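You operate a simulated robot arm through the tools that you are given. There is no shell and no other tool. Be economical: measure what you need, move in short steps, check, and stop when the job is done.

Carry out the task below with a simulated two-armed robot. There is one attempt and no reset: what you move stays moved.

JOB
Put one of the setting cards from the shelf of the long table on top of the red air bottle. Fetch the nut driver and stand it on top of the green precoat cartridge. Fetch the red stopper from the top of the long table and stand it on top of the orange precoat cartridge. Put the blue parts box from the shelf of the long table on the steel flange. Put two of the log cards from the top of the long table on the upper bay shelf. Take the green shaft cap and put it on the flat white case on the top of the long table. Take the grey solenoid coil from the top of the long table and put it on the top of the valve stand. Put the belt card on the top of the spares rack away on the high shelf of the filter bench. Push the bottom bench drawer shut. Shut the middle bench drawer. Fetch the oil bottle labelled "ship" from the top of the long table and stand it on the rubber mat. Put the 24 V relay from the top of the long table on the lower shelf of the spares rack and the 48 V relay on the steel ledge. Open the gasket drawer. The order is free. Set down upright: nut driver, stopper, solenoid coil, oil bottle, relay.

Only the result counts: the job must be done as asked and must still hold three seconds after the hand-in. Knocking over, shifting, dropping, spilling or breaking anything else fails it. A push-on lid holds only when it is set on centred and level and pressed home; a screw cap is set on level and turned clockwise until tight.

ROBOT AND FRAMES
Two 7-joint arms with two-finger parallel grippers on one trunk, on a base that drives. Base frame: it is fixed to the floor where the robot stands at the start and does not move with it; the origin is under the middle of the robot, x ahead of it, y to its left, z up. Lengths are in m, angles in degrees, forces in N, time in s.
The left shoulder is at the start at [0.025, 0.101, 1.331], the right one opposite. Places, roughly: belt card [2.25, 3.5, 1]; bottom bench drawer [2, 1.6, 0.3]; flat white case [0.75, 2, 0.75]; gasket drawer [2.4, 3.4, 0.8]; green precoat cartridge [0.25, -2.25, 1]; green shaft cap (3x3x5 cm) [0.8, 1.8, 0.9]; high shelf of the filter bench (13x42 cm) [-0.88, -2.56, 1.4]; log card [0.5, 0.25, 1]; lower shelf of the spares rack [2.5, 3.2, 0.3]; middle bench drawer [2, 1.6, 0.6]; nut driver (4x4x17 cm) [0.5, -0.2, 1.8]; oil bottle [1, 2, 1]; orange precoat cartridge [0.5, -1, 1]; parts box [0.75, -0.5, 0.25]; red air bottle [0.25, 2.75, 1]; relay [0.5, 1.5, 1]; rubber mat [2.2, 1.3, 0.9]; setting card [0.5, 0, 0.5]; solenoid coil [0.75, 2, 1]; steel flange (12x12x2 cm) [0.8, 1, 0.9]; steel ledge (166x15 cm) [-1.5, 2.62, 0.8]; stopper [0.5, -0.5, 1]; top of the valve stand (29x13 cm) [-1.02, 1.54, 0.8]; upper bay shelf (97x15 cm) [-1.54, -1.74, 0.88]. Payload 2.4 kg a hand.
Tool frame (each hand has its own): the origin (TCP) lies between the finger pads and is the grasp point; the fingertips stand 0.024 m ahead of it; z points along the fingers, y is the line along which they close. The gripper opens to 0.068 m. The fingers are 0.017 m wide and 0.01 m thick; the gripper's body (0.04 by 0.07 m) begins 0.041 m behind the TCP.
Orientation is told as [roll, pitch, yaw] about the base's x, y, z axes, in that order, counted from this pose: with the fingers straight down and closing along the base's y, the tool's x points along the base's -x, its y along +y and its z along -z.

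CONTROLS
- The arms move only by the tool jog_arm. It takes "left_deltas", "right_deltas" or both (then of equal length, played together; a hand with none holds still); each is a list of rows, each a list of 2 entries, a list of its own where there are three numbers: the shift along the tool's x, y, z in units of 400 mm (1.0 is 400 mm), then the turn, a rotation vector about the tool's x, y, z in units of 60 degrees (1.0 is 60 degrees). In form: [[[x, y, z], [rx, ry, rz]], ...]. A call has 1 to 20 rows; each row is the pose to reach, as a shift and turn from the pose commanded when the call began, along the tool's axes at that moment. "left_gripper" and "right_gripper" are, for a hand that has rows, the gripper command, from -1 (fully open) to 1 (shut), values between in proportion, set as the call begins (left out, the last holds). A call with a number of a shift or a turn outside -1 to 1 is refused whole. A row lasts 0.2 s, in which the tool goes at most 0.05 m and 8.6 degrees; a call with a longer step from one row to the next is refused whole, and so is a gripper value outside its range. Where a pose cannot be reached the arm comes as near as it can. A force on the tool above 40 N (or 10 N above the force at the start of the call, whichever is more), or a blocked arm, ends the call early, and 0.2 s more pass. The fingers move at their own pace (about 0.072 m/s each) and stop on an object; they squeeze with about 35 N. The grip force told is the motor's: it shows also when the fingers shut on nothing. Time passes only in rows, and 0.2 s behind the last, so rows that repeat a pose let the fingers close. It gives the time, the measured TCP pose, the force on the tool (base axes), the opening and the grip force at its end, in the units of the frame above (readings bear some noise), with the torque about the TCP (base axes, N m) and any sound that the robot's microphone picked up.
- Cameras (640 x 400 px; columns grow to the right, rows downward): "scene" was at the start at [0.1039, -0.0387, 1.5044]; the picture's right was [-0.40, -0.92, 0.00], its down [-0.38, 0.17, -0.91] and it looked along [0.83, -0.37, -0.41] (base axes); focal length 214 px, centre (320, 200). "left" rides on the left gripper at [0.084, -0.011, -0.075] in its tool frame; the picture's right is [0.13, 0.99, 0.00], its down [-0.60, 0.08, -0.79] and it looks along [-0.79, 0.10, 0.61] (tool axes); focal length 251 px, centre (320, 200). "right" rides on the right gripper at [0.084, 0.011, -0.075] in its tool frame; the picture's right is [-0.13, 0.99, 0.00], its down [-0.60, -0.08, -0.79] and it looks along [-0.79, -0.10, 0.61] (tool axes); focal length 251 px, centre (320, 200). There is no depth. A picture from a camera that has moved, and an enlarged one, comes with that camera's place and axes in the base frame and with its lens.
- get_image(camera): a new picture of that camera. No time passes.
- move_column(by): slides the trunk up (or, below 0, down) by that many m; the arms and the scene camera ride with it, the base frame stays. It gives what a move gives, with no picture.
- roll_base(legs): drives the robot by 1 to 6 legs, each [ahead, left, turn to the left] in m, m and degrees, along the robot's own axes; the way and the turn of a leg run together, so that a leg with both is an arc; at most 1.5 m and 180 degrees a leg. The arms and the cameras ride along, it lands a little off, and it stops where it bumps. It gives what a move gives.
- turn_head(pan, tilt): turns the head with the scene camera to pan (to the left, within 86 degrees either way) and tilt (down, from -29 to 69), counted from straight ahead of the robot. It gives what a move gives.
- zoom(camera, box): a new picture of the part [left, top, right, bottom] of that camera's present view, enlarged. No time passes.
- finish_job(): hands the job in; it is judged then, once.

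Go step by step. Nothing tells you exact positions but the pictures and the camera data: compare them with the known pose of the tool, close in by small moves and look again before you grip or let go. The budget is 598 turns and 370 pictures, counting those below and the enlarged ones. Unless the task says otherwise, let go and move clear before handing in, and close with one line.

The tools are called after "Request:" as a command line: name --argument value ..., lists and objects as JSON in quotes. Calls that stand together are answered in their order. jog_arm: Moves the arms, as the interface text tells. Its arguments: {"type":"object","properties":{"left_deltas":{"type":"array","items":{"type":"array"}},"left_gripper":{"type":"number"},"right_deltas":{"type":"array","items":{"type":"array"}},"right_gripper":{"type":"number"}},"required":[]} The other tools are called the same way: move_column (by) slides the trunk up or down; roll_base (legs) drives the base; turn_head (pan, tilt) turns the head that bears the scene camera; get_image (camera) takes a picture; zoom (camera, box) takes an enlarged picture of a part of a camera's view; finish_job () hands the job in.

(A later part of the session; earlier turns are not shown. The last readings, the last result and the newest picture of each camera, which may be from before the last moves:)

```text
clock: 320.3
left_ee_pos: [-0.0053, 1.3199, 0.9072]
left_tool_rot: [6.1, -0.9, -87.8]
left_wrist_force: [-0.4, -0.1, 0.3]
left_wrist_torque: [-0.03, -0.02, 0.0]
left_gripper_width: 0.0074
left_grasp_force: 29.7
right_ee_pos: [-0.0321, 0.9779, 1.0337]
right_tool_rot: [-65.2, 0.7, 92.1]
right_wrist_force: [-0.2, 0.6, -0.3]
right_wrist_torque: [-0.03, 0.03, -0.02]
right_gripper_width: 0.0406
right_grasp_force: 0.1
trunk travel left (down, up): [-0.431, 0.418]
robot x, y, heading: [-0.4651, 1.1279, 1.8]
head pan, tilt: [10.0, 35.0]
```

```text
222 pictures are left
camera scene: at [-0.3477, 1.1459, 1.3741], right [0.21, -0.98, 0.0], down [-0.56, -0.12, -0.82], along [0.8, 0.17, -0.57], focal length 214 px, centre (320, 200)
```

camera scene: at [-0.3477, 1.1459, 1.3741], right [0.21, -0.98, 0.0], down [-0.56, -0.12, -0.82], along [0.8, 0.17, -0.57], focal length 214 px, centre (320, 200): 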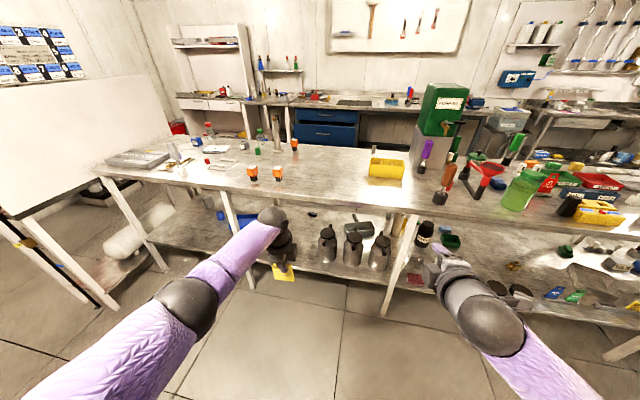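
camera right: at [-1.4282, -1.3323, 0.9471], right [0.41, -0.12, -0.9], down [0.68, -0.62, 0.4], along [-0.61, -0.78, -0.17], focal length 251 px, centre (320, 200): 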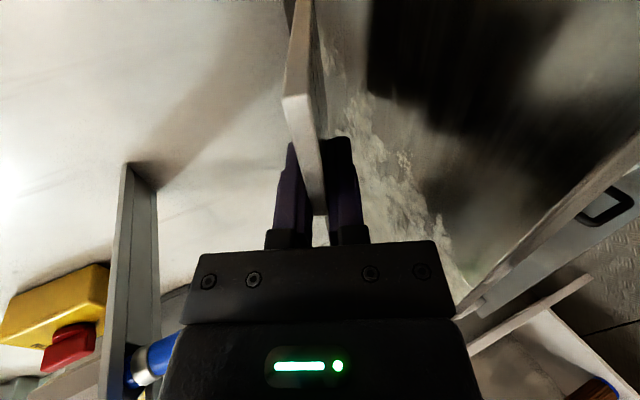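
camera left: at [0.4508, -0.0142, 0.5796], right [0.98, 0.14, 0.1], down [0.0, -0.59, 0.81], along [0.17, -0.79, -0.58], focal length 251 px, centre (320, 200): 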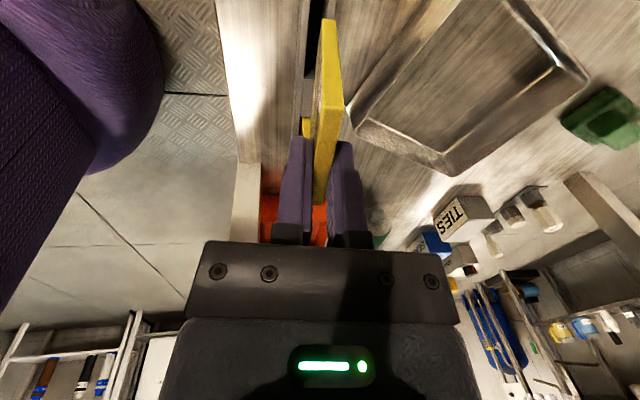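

Request:
roll_base --legs '[[0, 1.35, -2]]'

Request:
turn_head --pan 30 --tilt 25

Request:
get_image --camera "scene"

```text
clock: 327.1
left_ee_pos: [-0.0259, 2.6647, 0.907]
left_tool_rot: [6.0, -0.9, -89.4]
left_wrist_force: [-0.5, 0.0, 0.0]
left_wrist_torque: [-0.01, -0.02, 0.01]
left_gripper_width: 0.0071
left_grasp_force: 29.7
right_ee_pos: [-0.0624, 2.3243, 1.0326]
right_tool_rot: [-65.2, 0.8, 90.4]
right_wrist_force: [1.0, -0.2, -1.0]
right_wrist_torque: [-0.03, -0.01, -0.01]
right_gripper_width: 0.0406
right_grasp_force: 0.0
trunk travel left (down, up): [-0.431, 0.418]
robot x, y, heading: [-0.4852, 2.4862, 0.4]
head pan, tilt: [10.0, 35.0]
```

```text
clock: 327.9
left_ee_pos: [-0.0251, 2.665, 0.9062]
left_tool_rot: [6.2, -0.8, -89.4]
left_wrist_force: [0.3, 0.4, 0.2]
left_wrist_torque: [-0.01, -0.01, 0.01]
left_gripper_width: 0.0071
left_grasp_force: 29.4
right_ee_pos: [-0.0635, 2.3237, 1.034]
right_tool_rot: [-65.1, 0.6, 90.5]
right_wrist_force: [0.1, 0.3, -0.4]
right_wrist_torque: [0.01, 0.03, -0.01]
right_gripper_width: 0.0407
right_grasp_force: 0.1
trunk travel left (down, up): [-0.431, 0.418]
robot x, y, heading: [-0.4888, 2.4858, 0.1]
head pan, tilt: [30.0, 25.0]
```

```text
221 pictures are left
camera scene: at [-0.3794, 2.532, 1.3898], right [0.5, -0.86, 0.0], down [-0.37, -0.21, -0.91], along [0.78, 0.46, -0.42], focal length 214 px, centre (320, 200)
```

scene: 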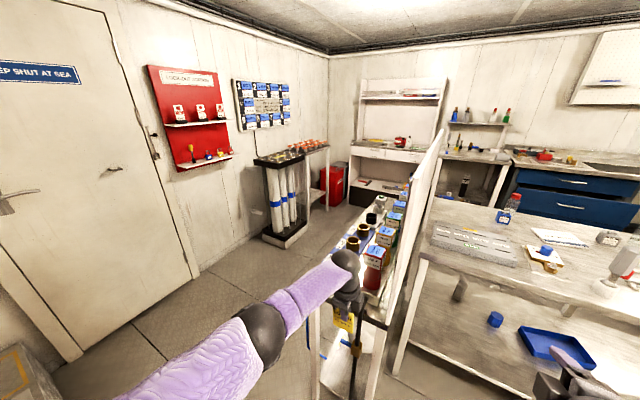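

Request:
zoom --camera "scene" --box '[320, 180, 440, 330]'

```text
2.67 times, centred on (380, 255) of scene
camera zoom: at [-0.3794, 2.532, 1.3898], right [0.5, -0.86, 0.0], down [-0.37, -0.21, -0.91], along [0.78, 0.46, -0.42], focal length 572 px, centre (160, 53)
```

zoom: 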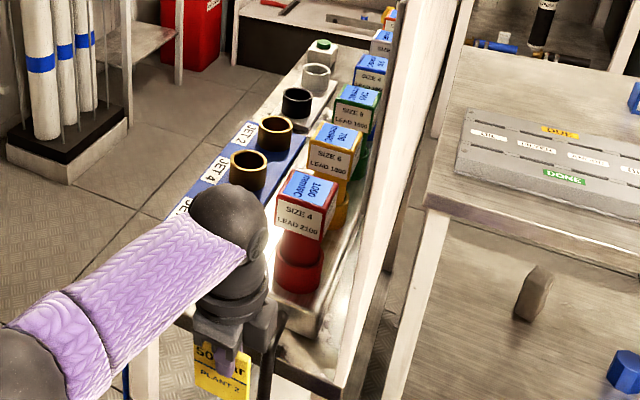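

Request:
move_column --by 0.2

Request:
turn_head --pan 15 --tilt 40

Request:
get_image --camera "scene"

Request:
zoom --camera "scene" --box '[240, 110, 360, 230]'

```text
clock: 330.1
left_ee_pos: [-0.0265, 2.6649, 1.1074]
left_tool_rot: [6.1, -1.0, -89.4]
left_wrist_force: [-0.2, 0.0, -0.2]
left_wrist_torque: [0.04, 0.02, -0.02]
left_gripper_width: 0.0071
left_grasp_force: 29.1
right_ee_pos: [-0.0615, 2.3234, 1.2333]
right_tool_rot: [-65.1, 0.7, 90.5]
right_wrist_force: [0.2, -0.2, -0.2]
right_wrist_torque: [0.0, 0.02, 0.0]
right_gripper_width: 0.0408
right_grasp_force: 0.0
trunk travel left (down, up): [-0.631, 0.218]
robot x, y, heading: [-0.4933, 2.4914, 0.0]
head pan, tilt: [30.0, 25.0]
```

```text
clock: 330.8
left_ee_pos: [-0.0246, 2.6637, 1.1069]
left_tool_rot: [6.0, -1.0, -89.5]
left_wrist_force: [-0.3, 0.5, 0.6]
left_wrist_torque: [-0.02, -0.01, 0.0]
left_gripper_width: 0.0071
left_grasp_force: 29.2
right_ee_pos: [-0.0619, 2.3237, 1.2341]
right_tool_rot: [-65.2, 0.7, 90.6]
right_wrist_force: [0.2, 0.6, -0.5]
right_wrist_torque: [-0.03, -0.01, 0.01]
right_gripper_width: 0.0409
right_grasp_force: 0.0
trunk travel left (down, up): [-0.631, 0.218]
robot x, y, heading: [-0.4896, 2.486, 0.2]
head pan, tilt: [15.0, 40.0]
```

```text
219 pictures are left
camera scene: at [-0.3916, 2.508, 1.5671], right [0.26, -0.96, 0.0], down [-0.62, -0.17, -0.77], along [0.74, 0.2, -0.64], focal length 214 px, centre (320, 200)
```

scene: 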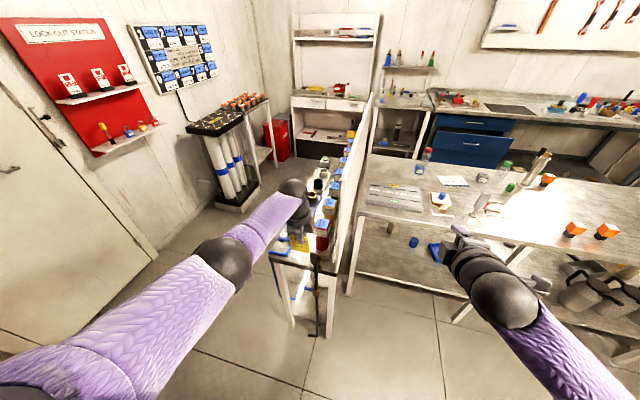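

```text
3.33 times, centred on (300, 170) of scene
camera zoom: at [-0.3916, 2.508, 1.5671], right [0.26, -0.96, 0.0], down [-0.62, -0.17, -0.77], along [0.74, 0.2, -0.64], focal length 715 px, centre (387, 300)
```

zoom: 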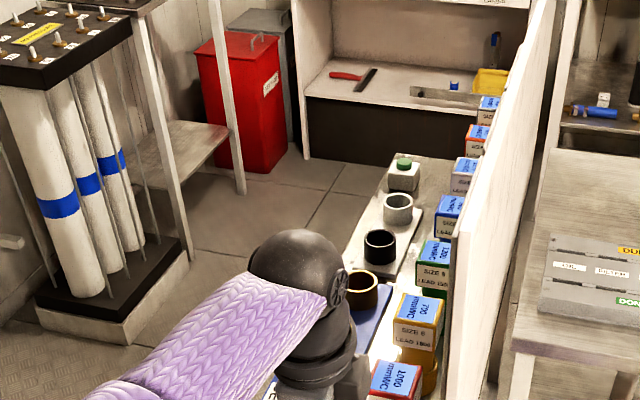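

Red bottle top is at (0.153,2.646,0.981), screen just beside it. I pitch the left hand forward so the card becomes nearly level.

Request:
jog_arm --left_deltas '[[[0, 0, 0], [-0.12, 0, 0]], [[0, 0, 0], [-0.24, 0, 0]], [[0, 0, 0], [-0.36, 0, 0]], [[0, 0, 0], [-0.48, 0, 0]], [[0, 0, 0], [-0.6, 0, 0]], [[0, 0, 0], [-0.72, 0, 0]], [[0, 0, 0], [-0.84, 0, 0]], [[0, 0, 0], [-0.98, 0, 0]]]'

Request:
roll_base --legs '[[0.12, -0.018, 0]]'

Request:
get_image --camera "left"

Request:
zoom --camera "scene" --box '[240, 130, 400, 270]'

```text
clock: 332.6
left_ee_pos: [-0.0268, 2.6651, 1.1066]
left_tool_rot: [65.1, -0.9, -89.4]
left_wrist_force: [-0.6, 0.1, 0.4]
left_wrist_torque: [-0.02, 0.01, -0.02]
left_gripper_width: 0.0073
left_grasp_force: 29.6
right_ee_pos: [-0.0631, 2.3221, 1.2346]
right_tool_rot: [-65.2, 0.7, 90.6]
right_wrist_force: [-0.9, 1.2, -0.1]
right_wrist_torque: [-0.01, -0.02, 0.0]
right_gripper_width: 0.0408
right_grasp_force: 0.1
trunk travel left (down, up): [-0.631, 0.218]
robot x, y, heading: [-0.4891, 2.4867, 0.3]
head pan, tilt: [15.0, 40.0]
```

```text
clock: 333.9
left_ee_pos: [0.0964, 2.6475, 1.1066]
left_tool_rot: [64.8, -0.8, -89.5]
left_wrist_force: [1.0, 0.2, 0.2]
left_wrist_torque: [0.03, 0.03, 0.0]
left_gripper_width: 0.007
left_grasp_force: 29.1
right_ee_pos: [0.0607, 2.3065, 1.2331]
right_tool_rot: [-65.1, 0.7, 90.5]
right_wrist_force: [0.0, 0.6, 0.0]
right_wrist_torque: [0.0, 0.04, 0.02]
right_gripper_width: 0.0408
right_grasp_force: 0.1
trunk travel left (down, up): [-0.631, 0.218]
robot x, y, heading: [-0.3672, 2.4705, 0.3]
head pan, tilt: [15.0, 40.0]
```

```text
217 pictures are left
camera left: at [0.0244, 2.7308, 1.1268], right [0.42, 0.15, 0.9], down [-0.68, -0.6, 0.42], along [0.6, -0.78, -0.15], focal length 251 px, centre (320, 200)
```

left: 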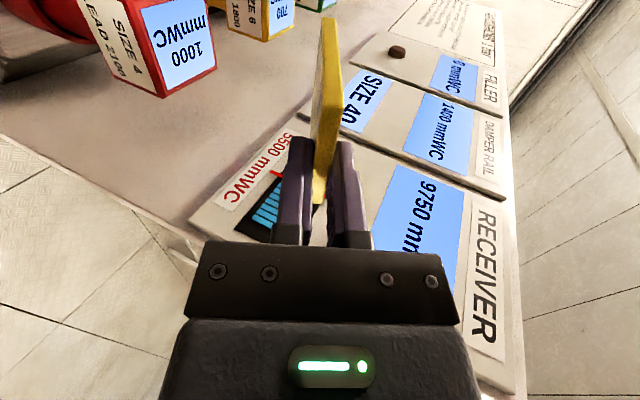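

```text
2.86 times, centred on (320, 200) of scene
camera zoom: at [-0.2682, 2.4901, 1.567], right [0.26, -0.97, 0.0], down [-0.62, -0.17, -0.77], along [0.74, 0.2, -0.64], focal length 613 px, centre (320, 200)
```

zoom: 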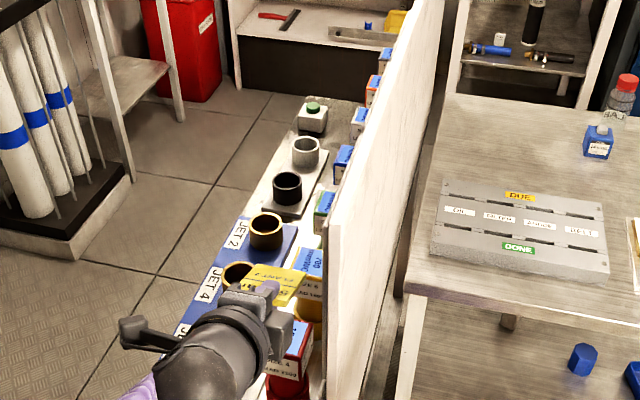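

Request:
jog_arm --left_deltas '[[[0, -0.06, 0.05], [0, 0, 0]], [[0, -0.12, 0.1], [0, 0, 0]], [[0, -0.148, 0.137], [0, 0, 0]], [[0, -0.148, 0.137], [0, 0, 0]]]'

Request:
get_image --camera "left"

Request:
zoom --camera "scene" --box '[270, 180, 350, 250]'

```text
clock: 334.9
left_ee_pos: [0.1209, 2.6456, 1.0292]
left_tool_rot: [64.8, -1.0, -89.5]
left_wrist_force: [0.4, -1.0, -1.4]
left_wrist_torque: [0.01, 0.0, 0.01]
left_gripper_width: 0.0072
left_grasp_force: 29.6
right_ee_pos: [0.0603, 2.3054, 1.2346]
right_tool_rot: [-65.3, 0.6, 90.5]
right_wrist_force: [0.0, 0.7, -0.5]
right_wrist_torque: [0.01, -0.01, 0.04]
right_gripper_width: 0.0407
right_grasp_force: 0.0
trunk travel left (down, up): [-0.631, 0.218]
robot x, y, heading: [-0.3685, 2.4714, 0.3]
head pan, tilt: [15.0, 40.0]
```

```text
215 pictures are left
camera left: at [0.0477, 2.7295, 1.0504], right [0.42, 0.15, 0.9], down [-0.68, -0.6, 0.42], along [0.6, -0.78, -0.15], focal length 251 px, centre (320, 200)
```

left: 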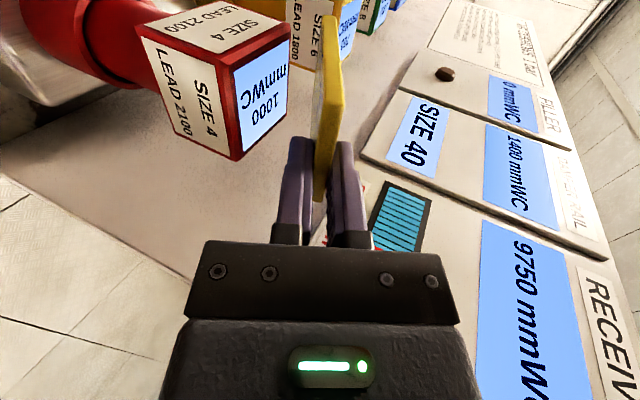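

```text
5.71 times, centred on (310, 215) of scene
camera zoom: at [-0.2702, 2.4907, 1.5671], right [0.26, -0.97, 0.0], down [-0.62, -0.17, -0.77], along [0.74, 0.2, -0.64], focal length 1226 px, centre (377, 114)
```

zoom: 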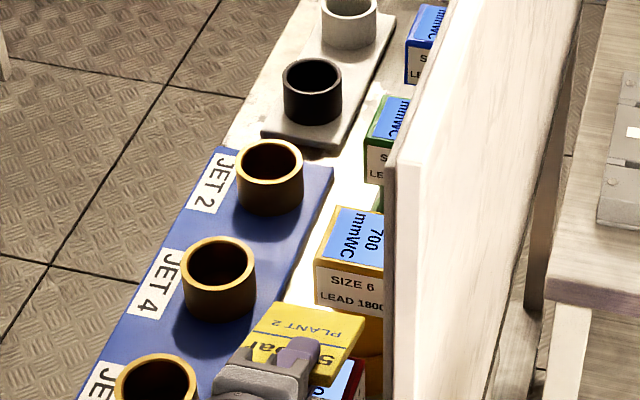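

Request:
jog_arm --left_deltas '[[[0, -0.02, 0.009], [0, 0, 0]], [[0, -0.034, 0.015], [0, 0, 0]], [[0, -0.034, 0.015], [0, 0, 0]]]'

Request:
get_image --camera "left"

```text
clock: 335.7
left_ee_pos: [0.1202, 2.6446, 1.015]
left_tool_rot: [64.9, -0.9, -89.5]
left_wrist_force: [-0.3, 0.4, -0.5]
left_wrist_torque: [0.02, -0.01, 0.01]
left_gripper_width: 0.0071
left_grasp_force: 29.3
right_ee_pos: [0.059, 2.3058, 1.2344]
right_tool_rot: [-65.2, 0.7, 90.4]
right_wrist_force: [0.9, 0.1, -0.3]
right_wrist_torque: [-0.01, 0.02, -0.03]
right_gripper_width: 0.0411
right_grasp_force: 0.0
trunk travel left (down, up): [-0.631, 0.218]
robot x, y, heading: [-0.3678, 2.4706, -0.1]
head pan, tilt: [15.0, 40.0]
```

```text
213 pictures are left
camera left: at [0.0469, 2.7293, 1.0358], right [0.42, 0.15, 0.9], down [-0.68, -0.6, 0.42], along [0.6, -0.78, -0.15], focal length 251 px, centre (320, 200)
```

left: 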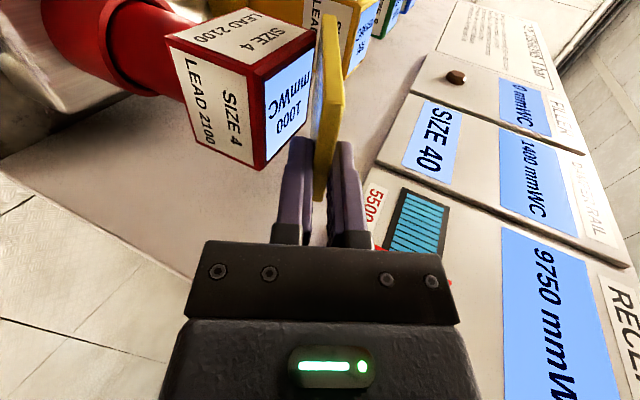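

Request:
jog_arm --left_deltas '[[[0, -0.012, -0.006], [0, 0, 0]], [[0, -0.012, -0.006], [0, 0, 0]]]'

Request:
jog_arm --left_deltas '[[[0, -0.01, 0.004], [0, 0, 0]], [[0, -0.01, 0.004], [0, 0, 0]]]'

Request:
get_image --camera "left"

```text
clock: 336.3
left_ee_pos: [0.1154, 2.6459, 1.0135]
left_tool_rot: [65.0, -0.9, -89.5]
left_wrist_force: [1.9, 1.2, 4.8]
left_wrist_torque: [0.17, -0.38, 0.04]
left_gripper_width: 0.0071
left_grasp_force: 29.5
right_ee_pos: [0.0588, 2.3049, 1.2331]
right_tool_rot: [-65.1, 0.7, 90.4]
right_wrist_force: [-0.3, -0.4, 0.4]
right_wrist_torque: [0.02, 0.0, 0.01]
right_gripper_width: 0.0409
right_grasp_force: 0.0
trunk travel left (down, up): [-0.631, 0.218]
robot x, y, heading: [-0.3641, 2.468, 0.2]
head pan, tilt: [15.0, 40.0]
```

```text
clock: 336.9
left_ee_pos: [0.1157, 2.6461, 1.0078]
left_tool_rot: [65.0, -0.9, -89.5]
left_wrist_force: [1.0, 1.0, 12.8]
left_wrist_torque: [0.19, -0.87, -0.07]
left_gripper_width: 0.0082
left_grasp_force: 30.4
right_ee_pos: [0.0589, 2.3052, 1.2333]
right_tool_rot: [-65.2, 0.6, 90.4]
right_wrist_force: [0.6, 0.0, 0.0]
right_wrist_torque: [-0.01, -0.01, 0.03]
right_gripper_width: 0.0407
right_grasp_force: 0.1
trunk travel left (down, up): [-0.631, 0.218]
robot x, y, heading: [-0.3676, 2.4738, 0.3]
head pan, tilt: [15.0, 40.0]
```

```text
212 pictures are left
camera left: at [0.0433, 2.7292, 1.0289], right [0.42, 0.15, 0.9], down [-0.68, -0.6, 0.42], along [0.6, -0.78, -0.15], focal length 251 px, centre (320, 200)
```

left: 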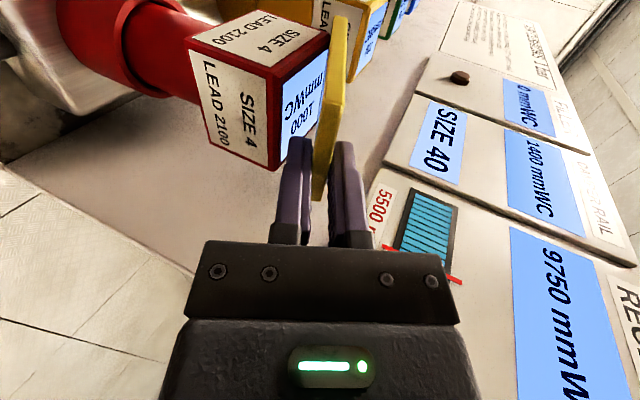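

Request:
jog_arm --left_deltas '[[[0, 0.006, 0], [0, 0, 0]], [[0, 0.006, 0], [0, 0, 0]], [[0, 0.006, 0], [0, 0, 0]]]' --left_gripper 0.45

Request:
get_image --camera "left"

```text
clock: 337.7
left_ee_pos: [0.1164, 2.6461, 1.0093]
left_tool_rot: [64.8, -0.8, -89.4]
left_wrist_force: [0.8, 0.5, -0.4]
left_wrist_torque: [-0.01, 0.0, 0.02]
left_gripper_width: 0.0187
left_grasp_force: 0.3
right_ee_pos: [0.0589, 2.3062, 1.2341]
right_tool_rot: [-65.1, 0.7, 90.4]
right_wrist_force: [-0.3, 0.2, -0.2]
right_wrist_torque: [0.01, -0.02, 0.02]
right_gripper_width: 0.0407
right_grasp_force: 0.0
trunk travel left (down, up): [-0.631, 0.218]
robot x, y, heading: [-0.3667, 2.4675, 0.2]
head pan, tilt: [15.0, 40.0]
```

```text
211 pictures are left
camera left: at [0.0441, 2.7296, 1.0304], right [0.42, 0.15, 0.9], down [-0.68, -0.6, 0.42], along [0.6, -0.78, -0.15], focal length 251 px, centre (320, 200)
```

left: 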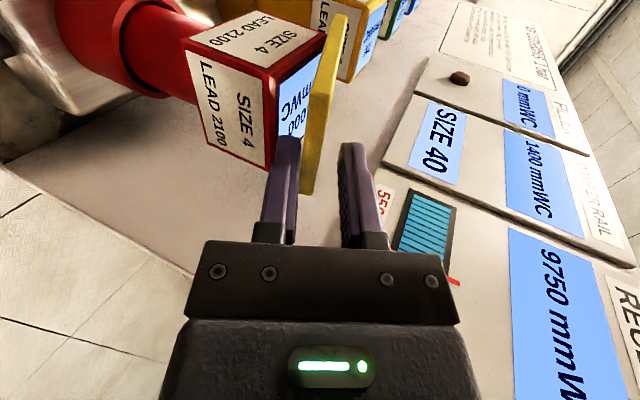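

Request:
jog_arm --left_deltas '[[[0, -0.015, -0.034], [0, 0, 0]], [[0, -0.03, -0.068], [0, 0, 0]], [[0, -0.047, -0.1], [0, 0, 0]], [[0, -0.063, -0.136], [0, 0, 0]], [[0, -0.08, -0.23], [0, 0, 0]]]'

Request:
get_image --camera "left"

Request:
zoom --camera "scene" --box '[270, 180, 350, 250]'

```text
clock: 338.9
left_ee_pos: [0.0173, 2.6442, 1.0192]
left_tool_rot: [64.9, -0.9, -89.5]
left_wrist_force: [-1.2, -0.4, -0.3]
left_wrist_torque: [0.0, 0.0, -0.01]
left_gripper_width: 0.0185
left_grasp_force: 0.0
right_ee_pos: [0.0579, 2.3054, 1.2329]
right_tool_rot: [-65.3, 0.7, 90.5]
right_wrist_force: [-0.2, -0.1, 0.2]
right_wrist_torque: [0.01, 0.03, 0.03]
right_gripper_width: 0.0408
right_grasp_force: 0.0
trunk travel left (down, up): [-0.631, 0.218]
robot x, y, heading: [-0.3691, 2.4696, 0.4]
head pan, tilt: [15.0, 40.0]
```

```text
210 pictures are left
camera left: at [-0.0555, 2.7273, 1.0406], right [0.42, 0.15, 0.9], down [-0.68, -0.6, 0.42], along [0.6, -0.78, -0.15], focal length 251 px, centre (320, 200)
```

left: 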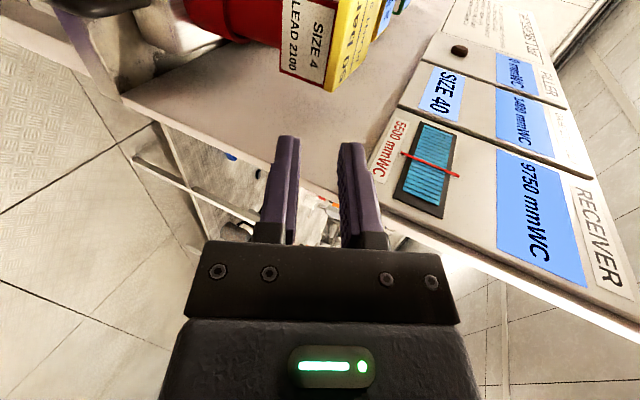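

```text
5.71 times, centred on (310, 215) of scene
camera zoom: at [-0.2711, 2.4904, 1.5672], right [0.26, -0.97, 0.0], down [-0.62, -0.17, -0.77], along [0.74, 0.2, -0.64], focal length 1226 px, centre (377, 114)
```

zoom: 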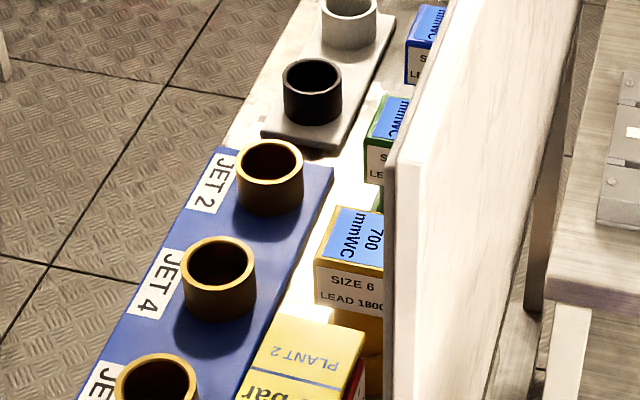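

Request:
zoom --camera "scene" --box '[270, 220, 350, 290]'

```text
5.71 times, centred on (310, 255) of scene
camera zoom: at [-0.2711, 2.4904, 1.5672], right [0.26, -0.97, 0.0], down [-0.62, -0.17, -0.77], along [0.74, 0.2, -0.64], focal length 1226 px, centre (377, -114)
```

zoom: 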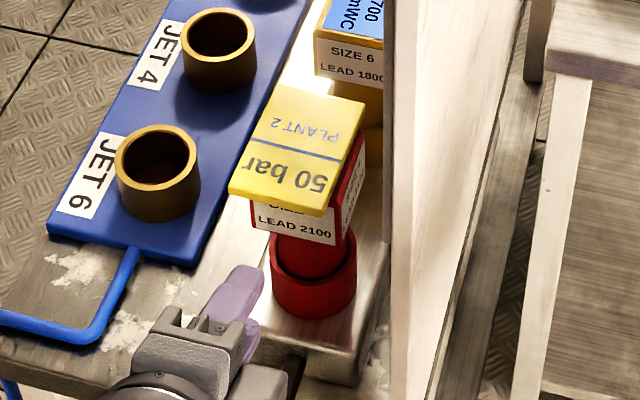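

Setting card is on the red bottle. Now survey the north part of the long table: relays, coil, cap, oil bottles.

Request:
roll_base --legs '[[-0.15, 0, 0], [0, -0.75, 0]]'

Request:
turn_head --pan 0 --tilt 35

Request:
get_image --camera "scene"

Request:
zoom --camera "scene" --box '[220, 110, 420, 235]'

```text
clock: 344.0
left_ee_pos: [-0.1297, 1.8773, 1.0197]
left_tool_rot: [64.8, -0.8, -89.2]
left_wrist_force: [-0.6, 0.0, 0.4]
left_wrist_torque: [-0.02, 0.0, 0.01]
left_gripper_width: 0.0188
left_grasp_force: 0.0
right_ee_pos: [-0.0875, 1.5387, 1.2331]
right_tool_rot: [-65.1, 0.7, 90.7]
right_wrist_force: [1.6, -0.1, -0.1]
right_wrist_torque: [0.01, 0.01, 0.02]
right_gripper_width: 0.0407
right_grasp_force: 0.1
trunk travel left (down, up): [-0.631, 0.218]
robot x, y, heading: [-0.516, 1.7031, 0.5]
head pan, tilt: [15.0, 40.0]
```

```text
clock: 344.8
left_ee_pos: [-0.1291, 1.8767, 1.02]
left_tool_rot: [65.0, -0.8, -89.2]
left_wrist_force: [1.7, 0.4, 0.3]
left_wrist_torque: [0.0, -0.03, 0.02]
left_gripper_width: 0.0186
left_grasp_force: 0.0
right_ee_pos: [-0.0874, 1.5385, 1.2329]
right_tool_rot: [-65.2, 0.7, 90.7]
right_wrist_force: [-0.3, 0.5, 0.4]
right_wrist_torque: [0.03, 0.04, 0.03]
right_gripper_width: 0.0409
right_grasp_force: 0.1
trunk travel left (down, up): [-0.631, 0.218]
robot x, y, heading: [-0.5143, 1.6996, 0.5]
head pan, tilt: [0.0, 35.0]
```

```text
207 pictures are left
camera scene: at [-0.4113, 1.7001, 1.5746], right [0.01, -1.0, 0.0], down [-0.57, -0.01, -0.82], along [0.82, 0.01, -0.57], focal length 214 px, centre (320, 200)
```

scene: 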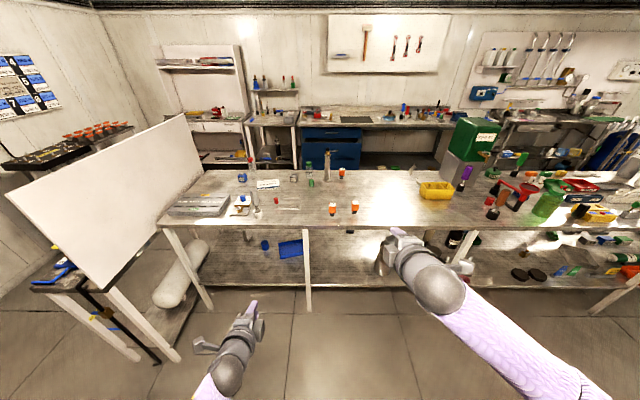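

```text
3.20 times, centred on (320, 172) of scene
camera zoom: at [-0.4113, 1.7001, 1.5746], right [0.01, -1.0, 0.0], down [-0.57, -0.01, -0.82], along [0.82, 0.01, -0.57], focal length 686 px, centre (320, 288)
```

zoom: 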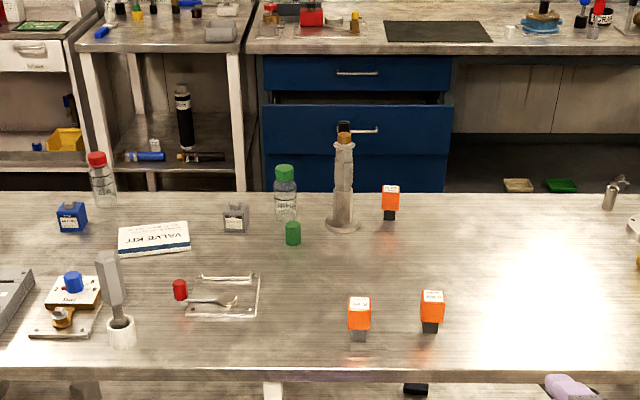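

Request:
zoom --camera "scene" --box '[235, 155, 315, 205]'

Request:
zoom --camera "scene" --box '[300, 160, 380, 220]'

```text
8.00 times, centred on (275, 180) of scene
camera zoom: at [-0.4113, 1.7001, 1.5746], right [0.01, -1.0, 0.0], down [-0.57, -0.01, -0.82], along [0.82, 0.01, -0.57], focal length 1716 px, centre (680, 360)
```

zoom: 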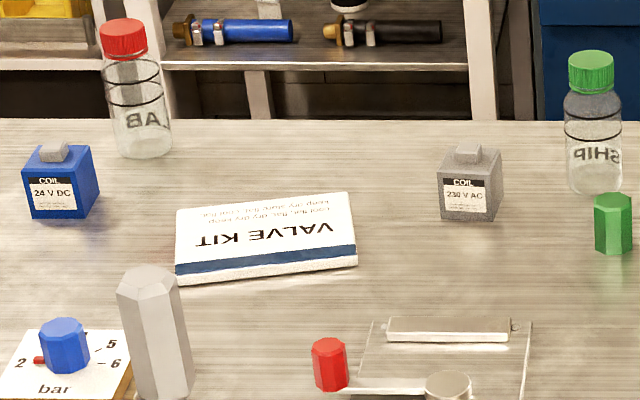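

```text
6.67 times, centred on (340, 190) of scene
camera zoom: at [-0.4113, 1.7001, 1.5746], right [0.01, -1.0, 0.0], down [-0.57, -0.01, -0.82], along [0.82, 0.01, -0.57], focal length 1430 px, centre (187, 267)
```

zoom: 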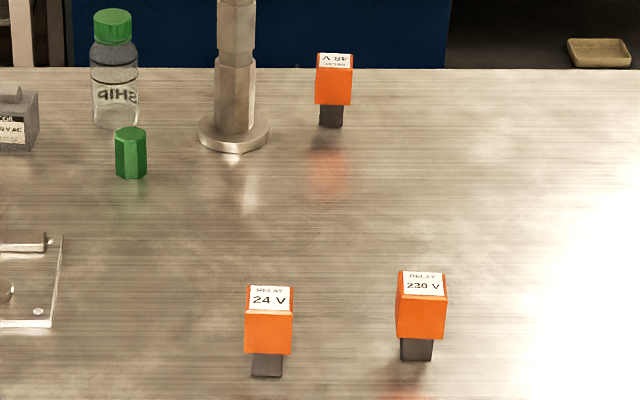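

Relay 24 V at (0.468,1.645), 48 V at (0.868,1.564), grey coil (0.817,1.886), green cap (0.767,1.764), SHIP bottle (0.866,1.784), white case (0.78,2.044). I turn the right hand to close sideways and fetch the 24 V relay.

Request:
jog_arm --right_deltas '[[[0, 0, 0], [0, 0, 0.14]], [[0, 0, 0], [0, 0, 0.28]], [[0, 0, 0], [0, 0, 0.42]], [[0, 0, 0], [0, 0, 0.56]], [[0, 0, 0], [0, 0, 0.7]], [[0, 0, 0], [0, 0, 0.84]], [[0, 0, 0], [0, 0, 0.98]]]' --right_gripper -1

Request:
jog_arm --right_deltas '[[[0, 0, 0], [0, 0, 0.14]], [[0, 0, 0], [0, 0, 0.28]], [[0, 0, 0], [0, 0, 0.42]], [[0, 0, 0], [-0.06, 0.06, 0.51]]]'

```text
clock: 346.4
left_ee_pos: [-0.1296, 1.8779, 1.02]
left_tool_rot: [64.9, -0.6, -89.2]
left_wrist_force: [-0.6, 0.5, 0.3]
left_wrist_torque: [-0.03, -0.02, -0.03]
left_gripper_width: 0.0187
left_grasp_force: 0.0
right_ee_pos: [-0.089, 1.5403, 1.2334]
right_tool_rot: [-48.7, -50.3, 56.4]
right_wrist_force: [-0.6, 0.3, 0.0]
right_wrist_torque: [0.0, -0.03, -0.01]
right_gripper_width: 0.0683
right_grasp_force: 0.1
trunk travel left (down, up): [-0.631, 0.218]
robot x, y, heading: [-0.5176, 1.7008, 0.5]
head pan, tilt: [0.0, 35.0]
```

```text
clock: 347.4
left_ee_pos: [-0.1297, 1.8775, 1.0196]
left_tool_rot: [64.9, -0.8, -89.2]
left_wrist_force: [-0.5, 0.9, -0.2]
left_wrist_torque: [0.02, 0.0, -0.01]
left_gripper_width: 0.0185
left_grasp_force: 0.1
right_ee_pos: [-0.0874, 1.5405, 1.2341]
right_tool_rot: [0.1, -60.7, 3.2]
right_wrist_force: [0.1, 0.5, -0.1]
right_wrist_torque: [0.02, 0.0, -0.01]
right_gripper_width: 0.0679
right_grasp_force: 0.0
trunk travel left (down, up): [-0.631, 0.218]
robot x, y, heading: [-0.5136, 1.7015, 0.5]
head pan, tilt: [0.0, 35.0]
```

Request:
move_column --by -0.22

Request:
roll_base --legs '[[0, 0.1, 0], [0.47, 0, 0]]'

Request:
get_image --camera "right"

Request:
get_image --camera "scene"

```text
clock: 349.7
left_ee_pos: [-0.1304, 1.8779, 0.7994]
left_tool_rot: [65.0, -0.8, -89.2]
left_wrist_force: [-0.7, 0.6, 0.8]
left_wrist_torque: [0.01, -0.01, 0.04]
left_gripper_width: 0.0187
left_grasp_force: 0.1
right_ee_pos: [-0.0879, 1.5397, 1.0131]
right_tool_rot: [-0.3, -60.7, 3.4]
right_wrist_force: [-0.4, 0.0, 0.9]
right_wrist_torque: [-0.02, 0.0, 0.0]
right_gripper_width: 0.0679
right_grasp_force: 0.1
trunk travel left (down, up): [-0.411, 0.438]
robot x, y, heading: [-0.5145, 1.6997, 0.5]
head pan, tilt: [0.0, 35.0]
```

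```text
clock: 353.2
left_ee_pos: [0.3414, 1.9666, 0.7996]
left_tool_rot: [64.9, -0.8, -90.2]
left_wrist_force: [-1.2, 1.0, -0.5]
left_wrist_torque: [-0.05, 0.0, -0.01]
left_gripper_width: 0.0188
left_grasp_force: 0.0
right_ee_pos: [0.3782, 1.6272, 1.0131]
right_tool_rot: [-0.1, -60.8, 2.3]
right_wrist_force: [-0.2, -0.6, -0.3]
right_wrist_torque: [0.0, -0.02, 0.01]
right_gripper_width: 0.068
right_grasp_force: 0.1
trunk travel left (down, up): [-0.411, 0.438]
robot x, y, heading: [-0.0457, 1.799, -0.4]
head pan, tilt: [0.0, 35.0]
```

```text
203 pictures are left
camera right: at [0.271, 1.6353, 0.9763], right [0.03, 0.99, 0.11], down [-0.39, -0.09, 0.91], along [0.92, -0.07, 0.39], focal length 251 px, centre (320, 200)
```

right: 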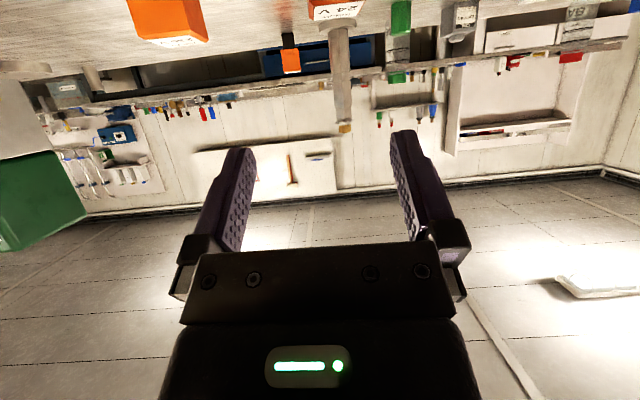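

```text
202 pictures are left
camera scene: at [0.074, 1.7944, 1.3539], right [-0.01, -1.0, 0.0], down [-0.57, 0.01, -0.82], along [0.82, -0.01, -0.57], focal length 214 px, centre (320, 200)
```

scene: 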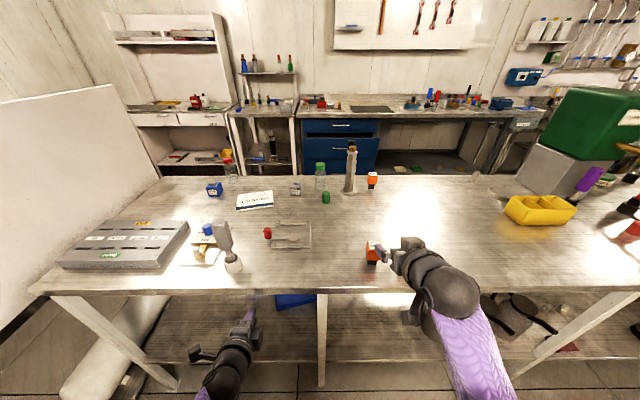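

Request:
jog_arm --left_deltas '[[[0, 0.06, -0.08], [0, 0, 0]], [[0, 0.15, -0.16], [0, 0, 0]], [[0, 0.24, -0.24], [0, 0, 0]], [[0, 0.33, -0.3], [0, 0, 0]], [[0, 0.42, -0.32], [0, 0, 0]]]' --right_deltas '[[[0.04, 0, 0.01], [0, 0.1, 0]], [[0.08, 0, 0.02], [0, 0.2, 0]], [[0.12, 0, 0.03], [0, 0.25, 0]], [[0.14, 0, 0.05], [0, 0.25, 0]], [[0.14, 0, 0.05], [0, 0.25, 0]]]'

Request:
get_image --camera "right"

```text
clock: 354.4
left_ee_pos: [0.2965, 1.9681, 1.0058]
left_tool_rot: [64.8, -0.9, -90.2]
left_wrist_force: [0.7, 0.6, 0.7]
left_wrist_torque: [0.02, 0.02, -0.03]
left_gripper_width: 0.0187
left_grasp_force: 0.1
right_ee_pos: [0.3674, 1.6275, 0.9561]
right_tool_rot: [-0.1, -45.7, 2.2]
right_wrist_force: [-0.4, -0.1, 0.3]
right_wrist_torque: [0.0, -0.03, 0.0]
right_gripper_width: 0.068
right_grasp_force: 0.1
trunk travel left (down, up): [-0.411, 0.438]
robot x, y, heading: [-0.0426, 1.7978, -0.7]
head pan, tilt: [0.0, 35.0]
```

```text
201 pictures are left
camera right: at [0.2547, 1.6342, 0.9475], right [0.05, 0.99, 0.09], down [-0.14, -0.08, 0.99], along [0.99, -0.06, 0.14], focal length 251 px, centre (320, 200)
```

right: 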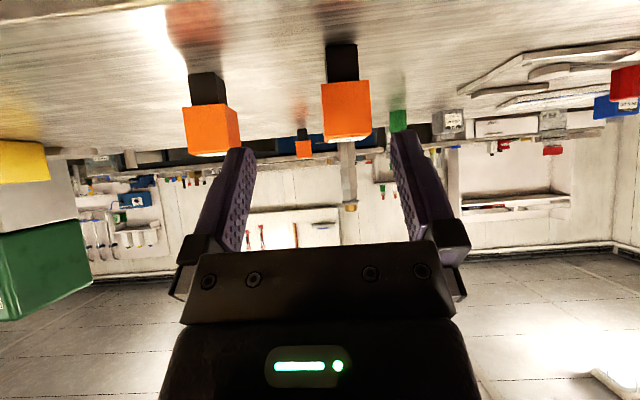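

Request:
roll_base --legs '[[0.097, 0.021, 0]]'

Request:
jog_arm --right_deltas '[[[0.03, 0, 0.03], [0, 0, 0]], [[0.06, 0, 0.06], [0, 0, 0]], [[0.08, 0, 0.082], [0, 0, 0]], [[0.08, 0, 0.082], [0, 0, 0]]]'

Request:
get_image --camera "right"

```text
clock: 355.6
left_ee_pos: [0.3964, 1.988, 1.0051]
left_tool_rot: [64.8, -0.8, -90.3]
left_wrist_force: [-0.8, 0.3, -0.3]
left_wrist_torque: [0.02, 0.02, -0.02]
left_gripper_width: 0.0187
left_grasp_force: 0.0
right_ee_pos: [0.4644, 1.6463, 0.9554]
right_tool_rot: [-0.1, -45.7, 2.1]
right_wrist_force: [-0.2, 0.5, 0.3]
right_wrist_torque: [0.02, 0.07, 0.01]
right_gripper_width: 0.068
right_grasp_force: 0.0
trunk travel left (down, up): [-0.411, 0.438]
robot x, y, heading: [0.0509, 1.8144, -0.6]
head pan, tilt: [0.0, 35.0]
```

```text
clock: 356.6
left_ee_pos: [0.3958, 1.988, 1.0058]
left_tool_rot: [64.9, -0.8, -90.3]
left_wrist_force: [-0.1, 0.3, -0.7]
left_wrist_torque: [0.0, 0.0, 0.0]
left_gripper_width: 0.0185
left_grasp_force: 0.1
right_ee_pos: [0.4655, 1.6462, 0.9092]
right_tool_rot: [0.0, -45.8, 2.0]
right_wrist_force: [-0.5, 0.5, -0.3]
right_wrist_torque: [0.03, -0.02, 0.0]
right_gripper_width: 0.0678
right_grasp_force: 0.1
trunk travel left (down, up): [-0.411, 0.438]
robot x, y, heading: [0.0528, 1.817, -0.4]
head pan, tilt: [0.0, 35.0]
```

```text
200 pictures are left
camera right: at [0.3535, 1.6539, 0.9], right [0.05, 0.99, 0.09], down [-0.14, -0.08, 0.99], along [0.99, -0.07, 0.14], focal length 251 px, centre (320, 200)
```

right: 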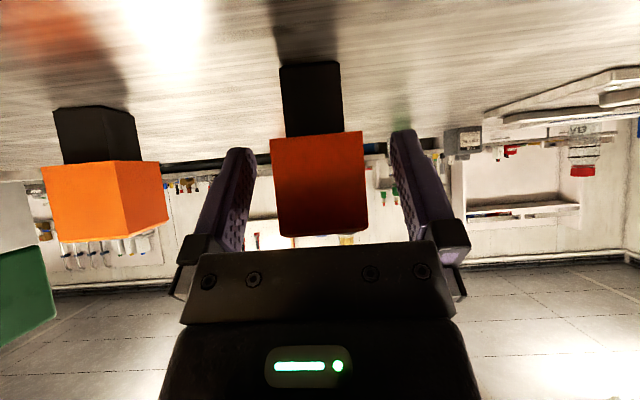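

Request:
jog_arm --right_deltas '[[[-0.014, 0, 0.014], [0, 0, 0]], [[-0.014, 0, 0.014], [0, 0, 0]], [[-0.014, 0, 0.014], [0, 0, 0]], [[-0.014, 0, 0.014], [0, 0, 0]], [[-0.014, 0, 0.014], [0, 0, 0]]]' --right_gripper 1

Request:
jog_arm --right_deltas '[[[-0.06, 0, -0.06], [0, 0, 0]], [[-0.12, 0, -0.12], [0, 0, 0]], [[-0.18, 0, -0.18], [0, 0, 0]]]'

Request:
get_image --camera "right"

```text
clock: 357.8
left_ee_pos: [0.395, 1.9866, 1.0058]
left_tool_rot: [64.9, -0.8, -90.3]
left_wrist_force: [-0.2, 0.5, 1.0]
left_wrist_torque: [0.02, 0.0, 0.03]
left_gripper_width: 0.0187
left_grasp_force: 0.1
right_ee_pos: [0.475, 1.6461, 0.9094]
right_tool_rot: [-0.2, -45.8, 2.1]
right_wrist_force: [0.0, -0.2, -0.4]
right_wrist_torque: [0.02, -0.07, -0.03]
right_gripper_width: 0.0353
right_grasp_force: 35.0
trunk travel left (down, up): [-0.411, 0.438]
robot x, y, heading: [0.0516, 1.8163, -0.5]
head pan, tilt: [0.0, 35.0]
```

```text
clock: 358.6
left_ee_pos: [0.3942, 1.9866, 1.0054]
left_tool_rot: [64.9, -0.8, -90.3]
left_wrist_force: [0.0, -0.7, -0.1]
left_wrist_torque: [0.01, 0.02, 0.01]
left_gripper_width: 0.0186
left_grasp_force: 0.0
right_ee_pos: [0.47, 1.6482, 1.0141]
right_tool_rot: [-0.1, -45.7, 2.1]
right_wrist_force: [-0.2, -0.1, 0.1]
right_wrist_torque: [0.0, 0.0, 0.01]
right_gripper_width: 0.0357
right_grasp_force: 35.1
trunk travel left (down, up): [-0.411, 0.438]
robot x, y, heading: [0.0544, 1.8144, -0.8]
head pan, tilt: [0.0, 35.0]
```

```text
199 pictures are left
camera right: at [0.3567, 1.6552, 1.0069], right [0.05, 0.99, 0.09], down [-0.14, -0.08, 0.99], along [0.99, -0.07, 0.14], focal length 251 px, centre (320, 200)
```

right: 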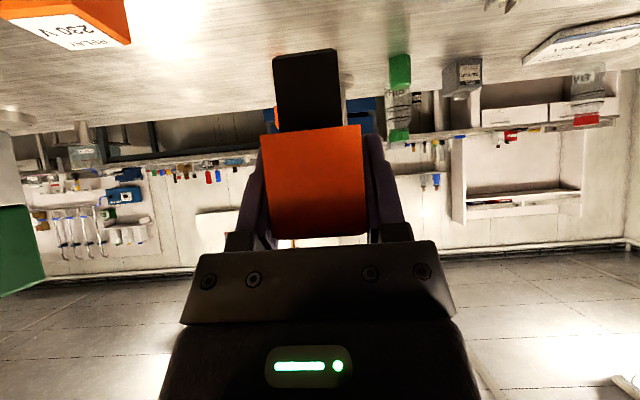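

Relay in the right hand. I go around north of the gauge rack toward the spares rack; first look at the passage.

Request:
roll_base --legs '[[-0.5, 0, 0.7], [0, 1.4, 0]]'

Request:
turn_head --pan 0 --tilt 30

Request:
get_image --camera "scene"

```text
clock: 368.0
left_ee_pos: [-0.1335, 3.3722, 1.0051]
left_tool_rot: [64.9, -0.8, -88.6]
left_wrist_force: [1.0, 0.6, 0.2]
left_wrist_torque: [0.0, -0.01, 0.03]
left_gripper_width: 0.0188
left_grasp_force: 0.1
right_ee_pos: [-0.0483, 3.0355, 1.0147]
right_tool_rot: [-0.1, -45.8, 3.8]
right_wrist_force: [-0.8, -0.2, -1.1]
right_wrist_torque: [-0.03, 0.02, -0.04]
right_gripper_width: 0.0353
right_grasp_force: 35.0
trunk travel left (down, up): [-0.411, 0.438]
robot x, y, heading: [-0.4716, 3.1928, 0.8]
head pan, tilt: [0.0, 35.0]
```

```text
clock: 368.7
left_ee_pos: [-0.1325, 3.3719, 1.0063]
left_tool_rot: [64.9, -0.8, -88.7]
left_wrist_force: [0.6, -0.2, -0.4]
left_wrist_torque: [0.01, -0.02, 0.0]
left_gripper_width: 0.0189
left_grasp_force: 0.0
right_ee_pos: [-0.048, 3.0351, 1.0136]
right_tool_rot: [-0.1, -45.8, 3.8]
right_wrist_force: [-0.3, -0.2, -1.1]
right_wrist_torque: [-0.01, -0.03, 0.0]
right_gripper_width: 0.0356
right_grasp_force: 35.4
trunk travel left (down, up): [-0.411, 0.438]
robot x, y, heading: [-0.4681, 3.1942, 0.9]
head pan, tilt: [0.0, 30.0]
```

```text
198 pictures are left
camera scene: at [-0.3487, 3.1926, 1.3617], right [0.02, -1.0, 0.0], down [-0.5, -0.01, -0.87], along [0.87, 0.02, -0.5], focal length 214 px, centre (320, 200)
```

scene: 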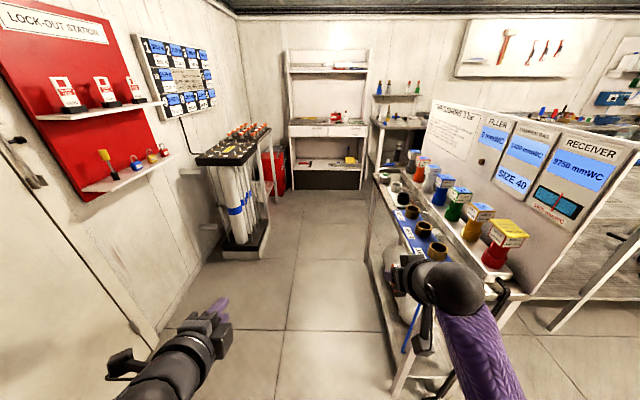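

The white cabinet ahead is the spares rack. I drive along the passage.

Request:
roll_base --legs '[[0, 0.09, -0.9], [1.2, 0, 0]]'

Request:
get_image --camera "scene"

```text
clock: 375.4
left_ee_pos: [1.0443, 3.4727, 1.0059]
left_tool_rot: [64.9, -0.9, -88.8]
left_wrist_force: [0.3, 0.4, -0.1]
left_wrist_torque: [0.0, -0.01, 0.04]
left_gripper_width: 0.0189
left_grasp_force: 0.2
right_ee_pos: [1.1291, 3.1352, 1.0132]
right_tool_rot: [-0.1, -45.7, 3.6]
right_wrist_force: [0.5, 1.3, -0.5]
right_wrist_torque: [-0.01, -0.01, -0.01]
right_gripper_width: 0.0356
right_grasp_force: 34.8
trunk travel left (down, up): [-0.411, 0.438]
robot x, y, heading: [0.7072, 3.2946, 0.7]
head pan, tilt: [0.0, 30.0]
```

```text
197 pictures are left
camera scene: at [0.8283, 3.2936, 1.3617], right [0.01, -1.0, 0.0], down [-0.5, -0.01, -0.87], along [0.87, 0.01, -0.5], focal length 214 px, centre (320, 200)
```

scene: 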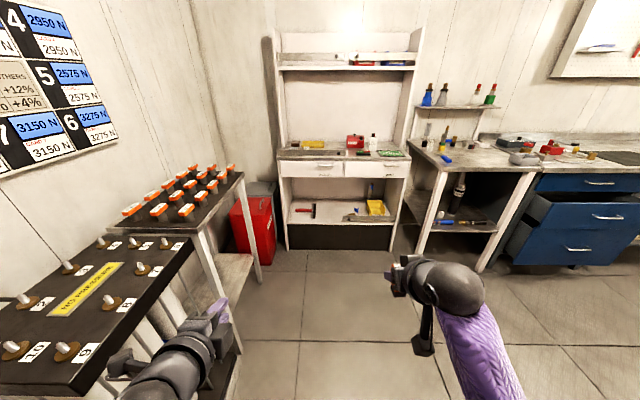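

Request:
zoom --camera "scene" --box '[260, 120, 430, 260]'

```text
2.86 times, centred on (345, 190) of scene
camera zoom: at [0.8283, 3.2936, 1.3617], right [0.01, -1.0, 0.0], down [-0.5, -0.01, -0.87], along [0.87, 0.01, -0.5], focal length 613 px, centre (249, 229)
```

zoom: 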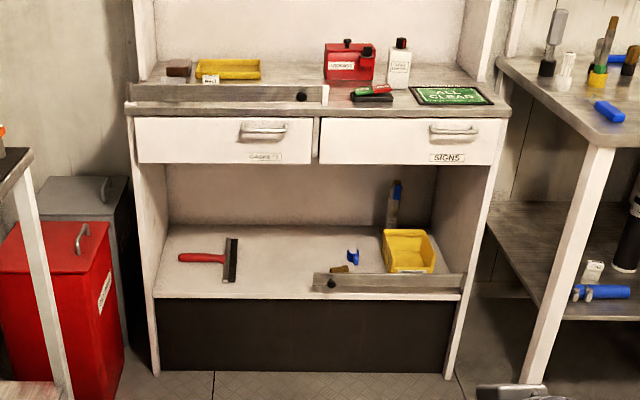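

Request:
zoom --camera "scene" --box '[290, 130, 370, 180]'

Request:
zoom --camera "scene" --box '[300, 190, 390, 240]'

```text
8.00 times, centred on (330, 155) of scene
camera zoom: at [0.8283, 3.2936, 1.3617], right [0.01, -1.0, 0.0], down [-0.5, -0.01, -0.87], along [0.87, 0.01, -0.5], focal length 1716 px, centre (240, 560)
```

zoom: 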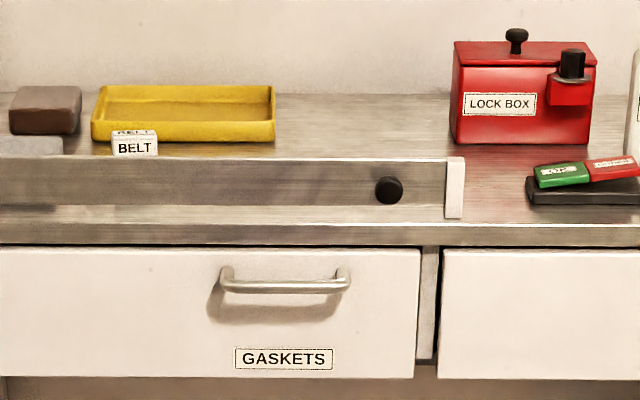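

```text
7.11 times, centred on (345, 215) of scene
camera zoom: at [0.8283, 3.2936, 1.3617], right [0.01, -1.0, 0.0], down [-0.5, -0.01, -0.87], along [0.87, 0.01, -0.5], focal length 1525 px, centre (142, 93)
```

zoom: 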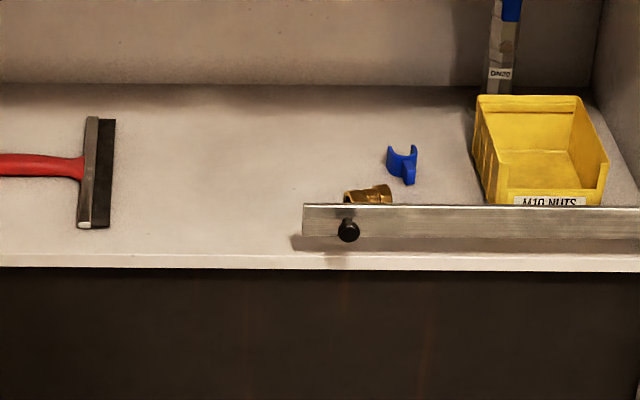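

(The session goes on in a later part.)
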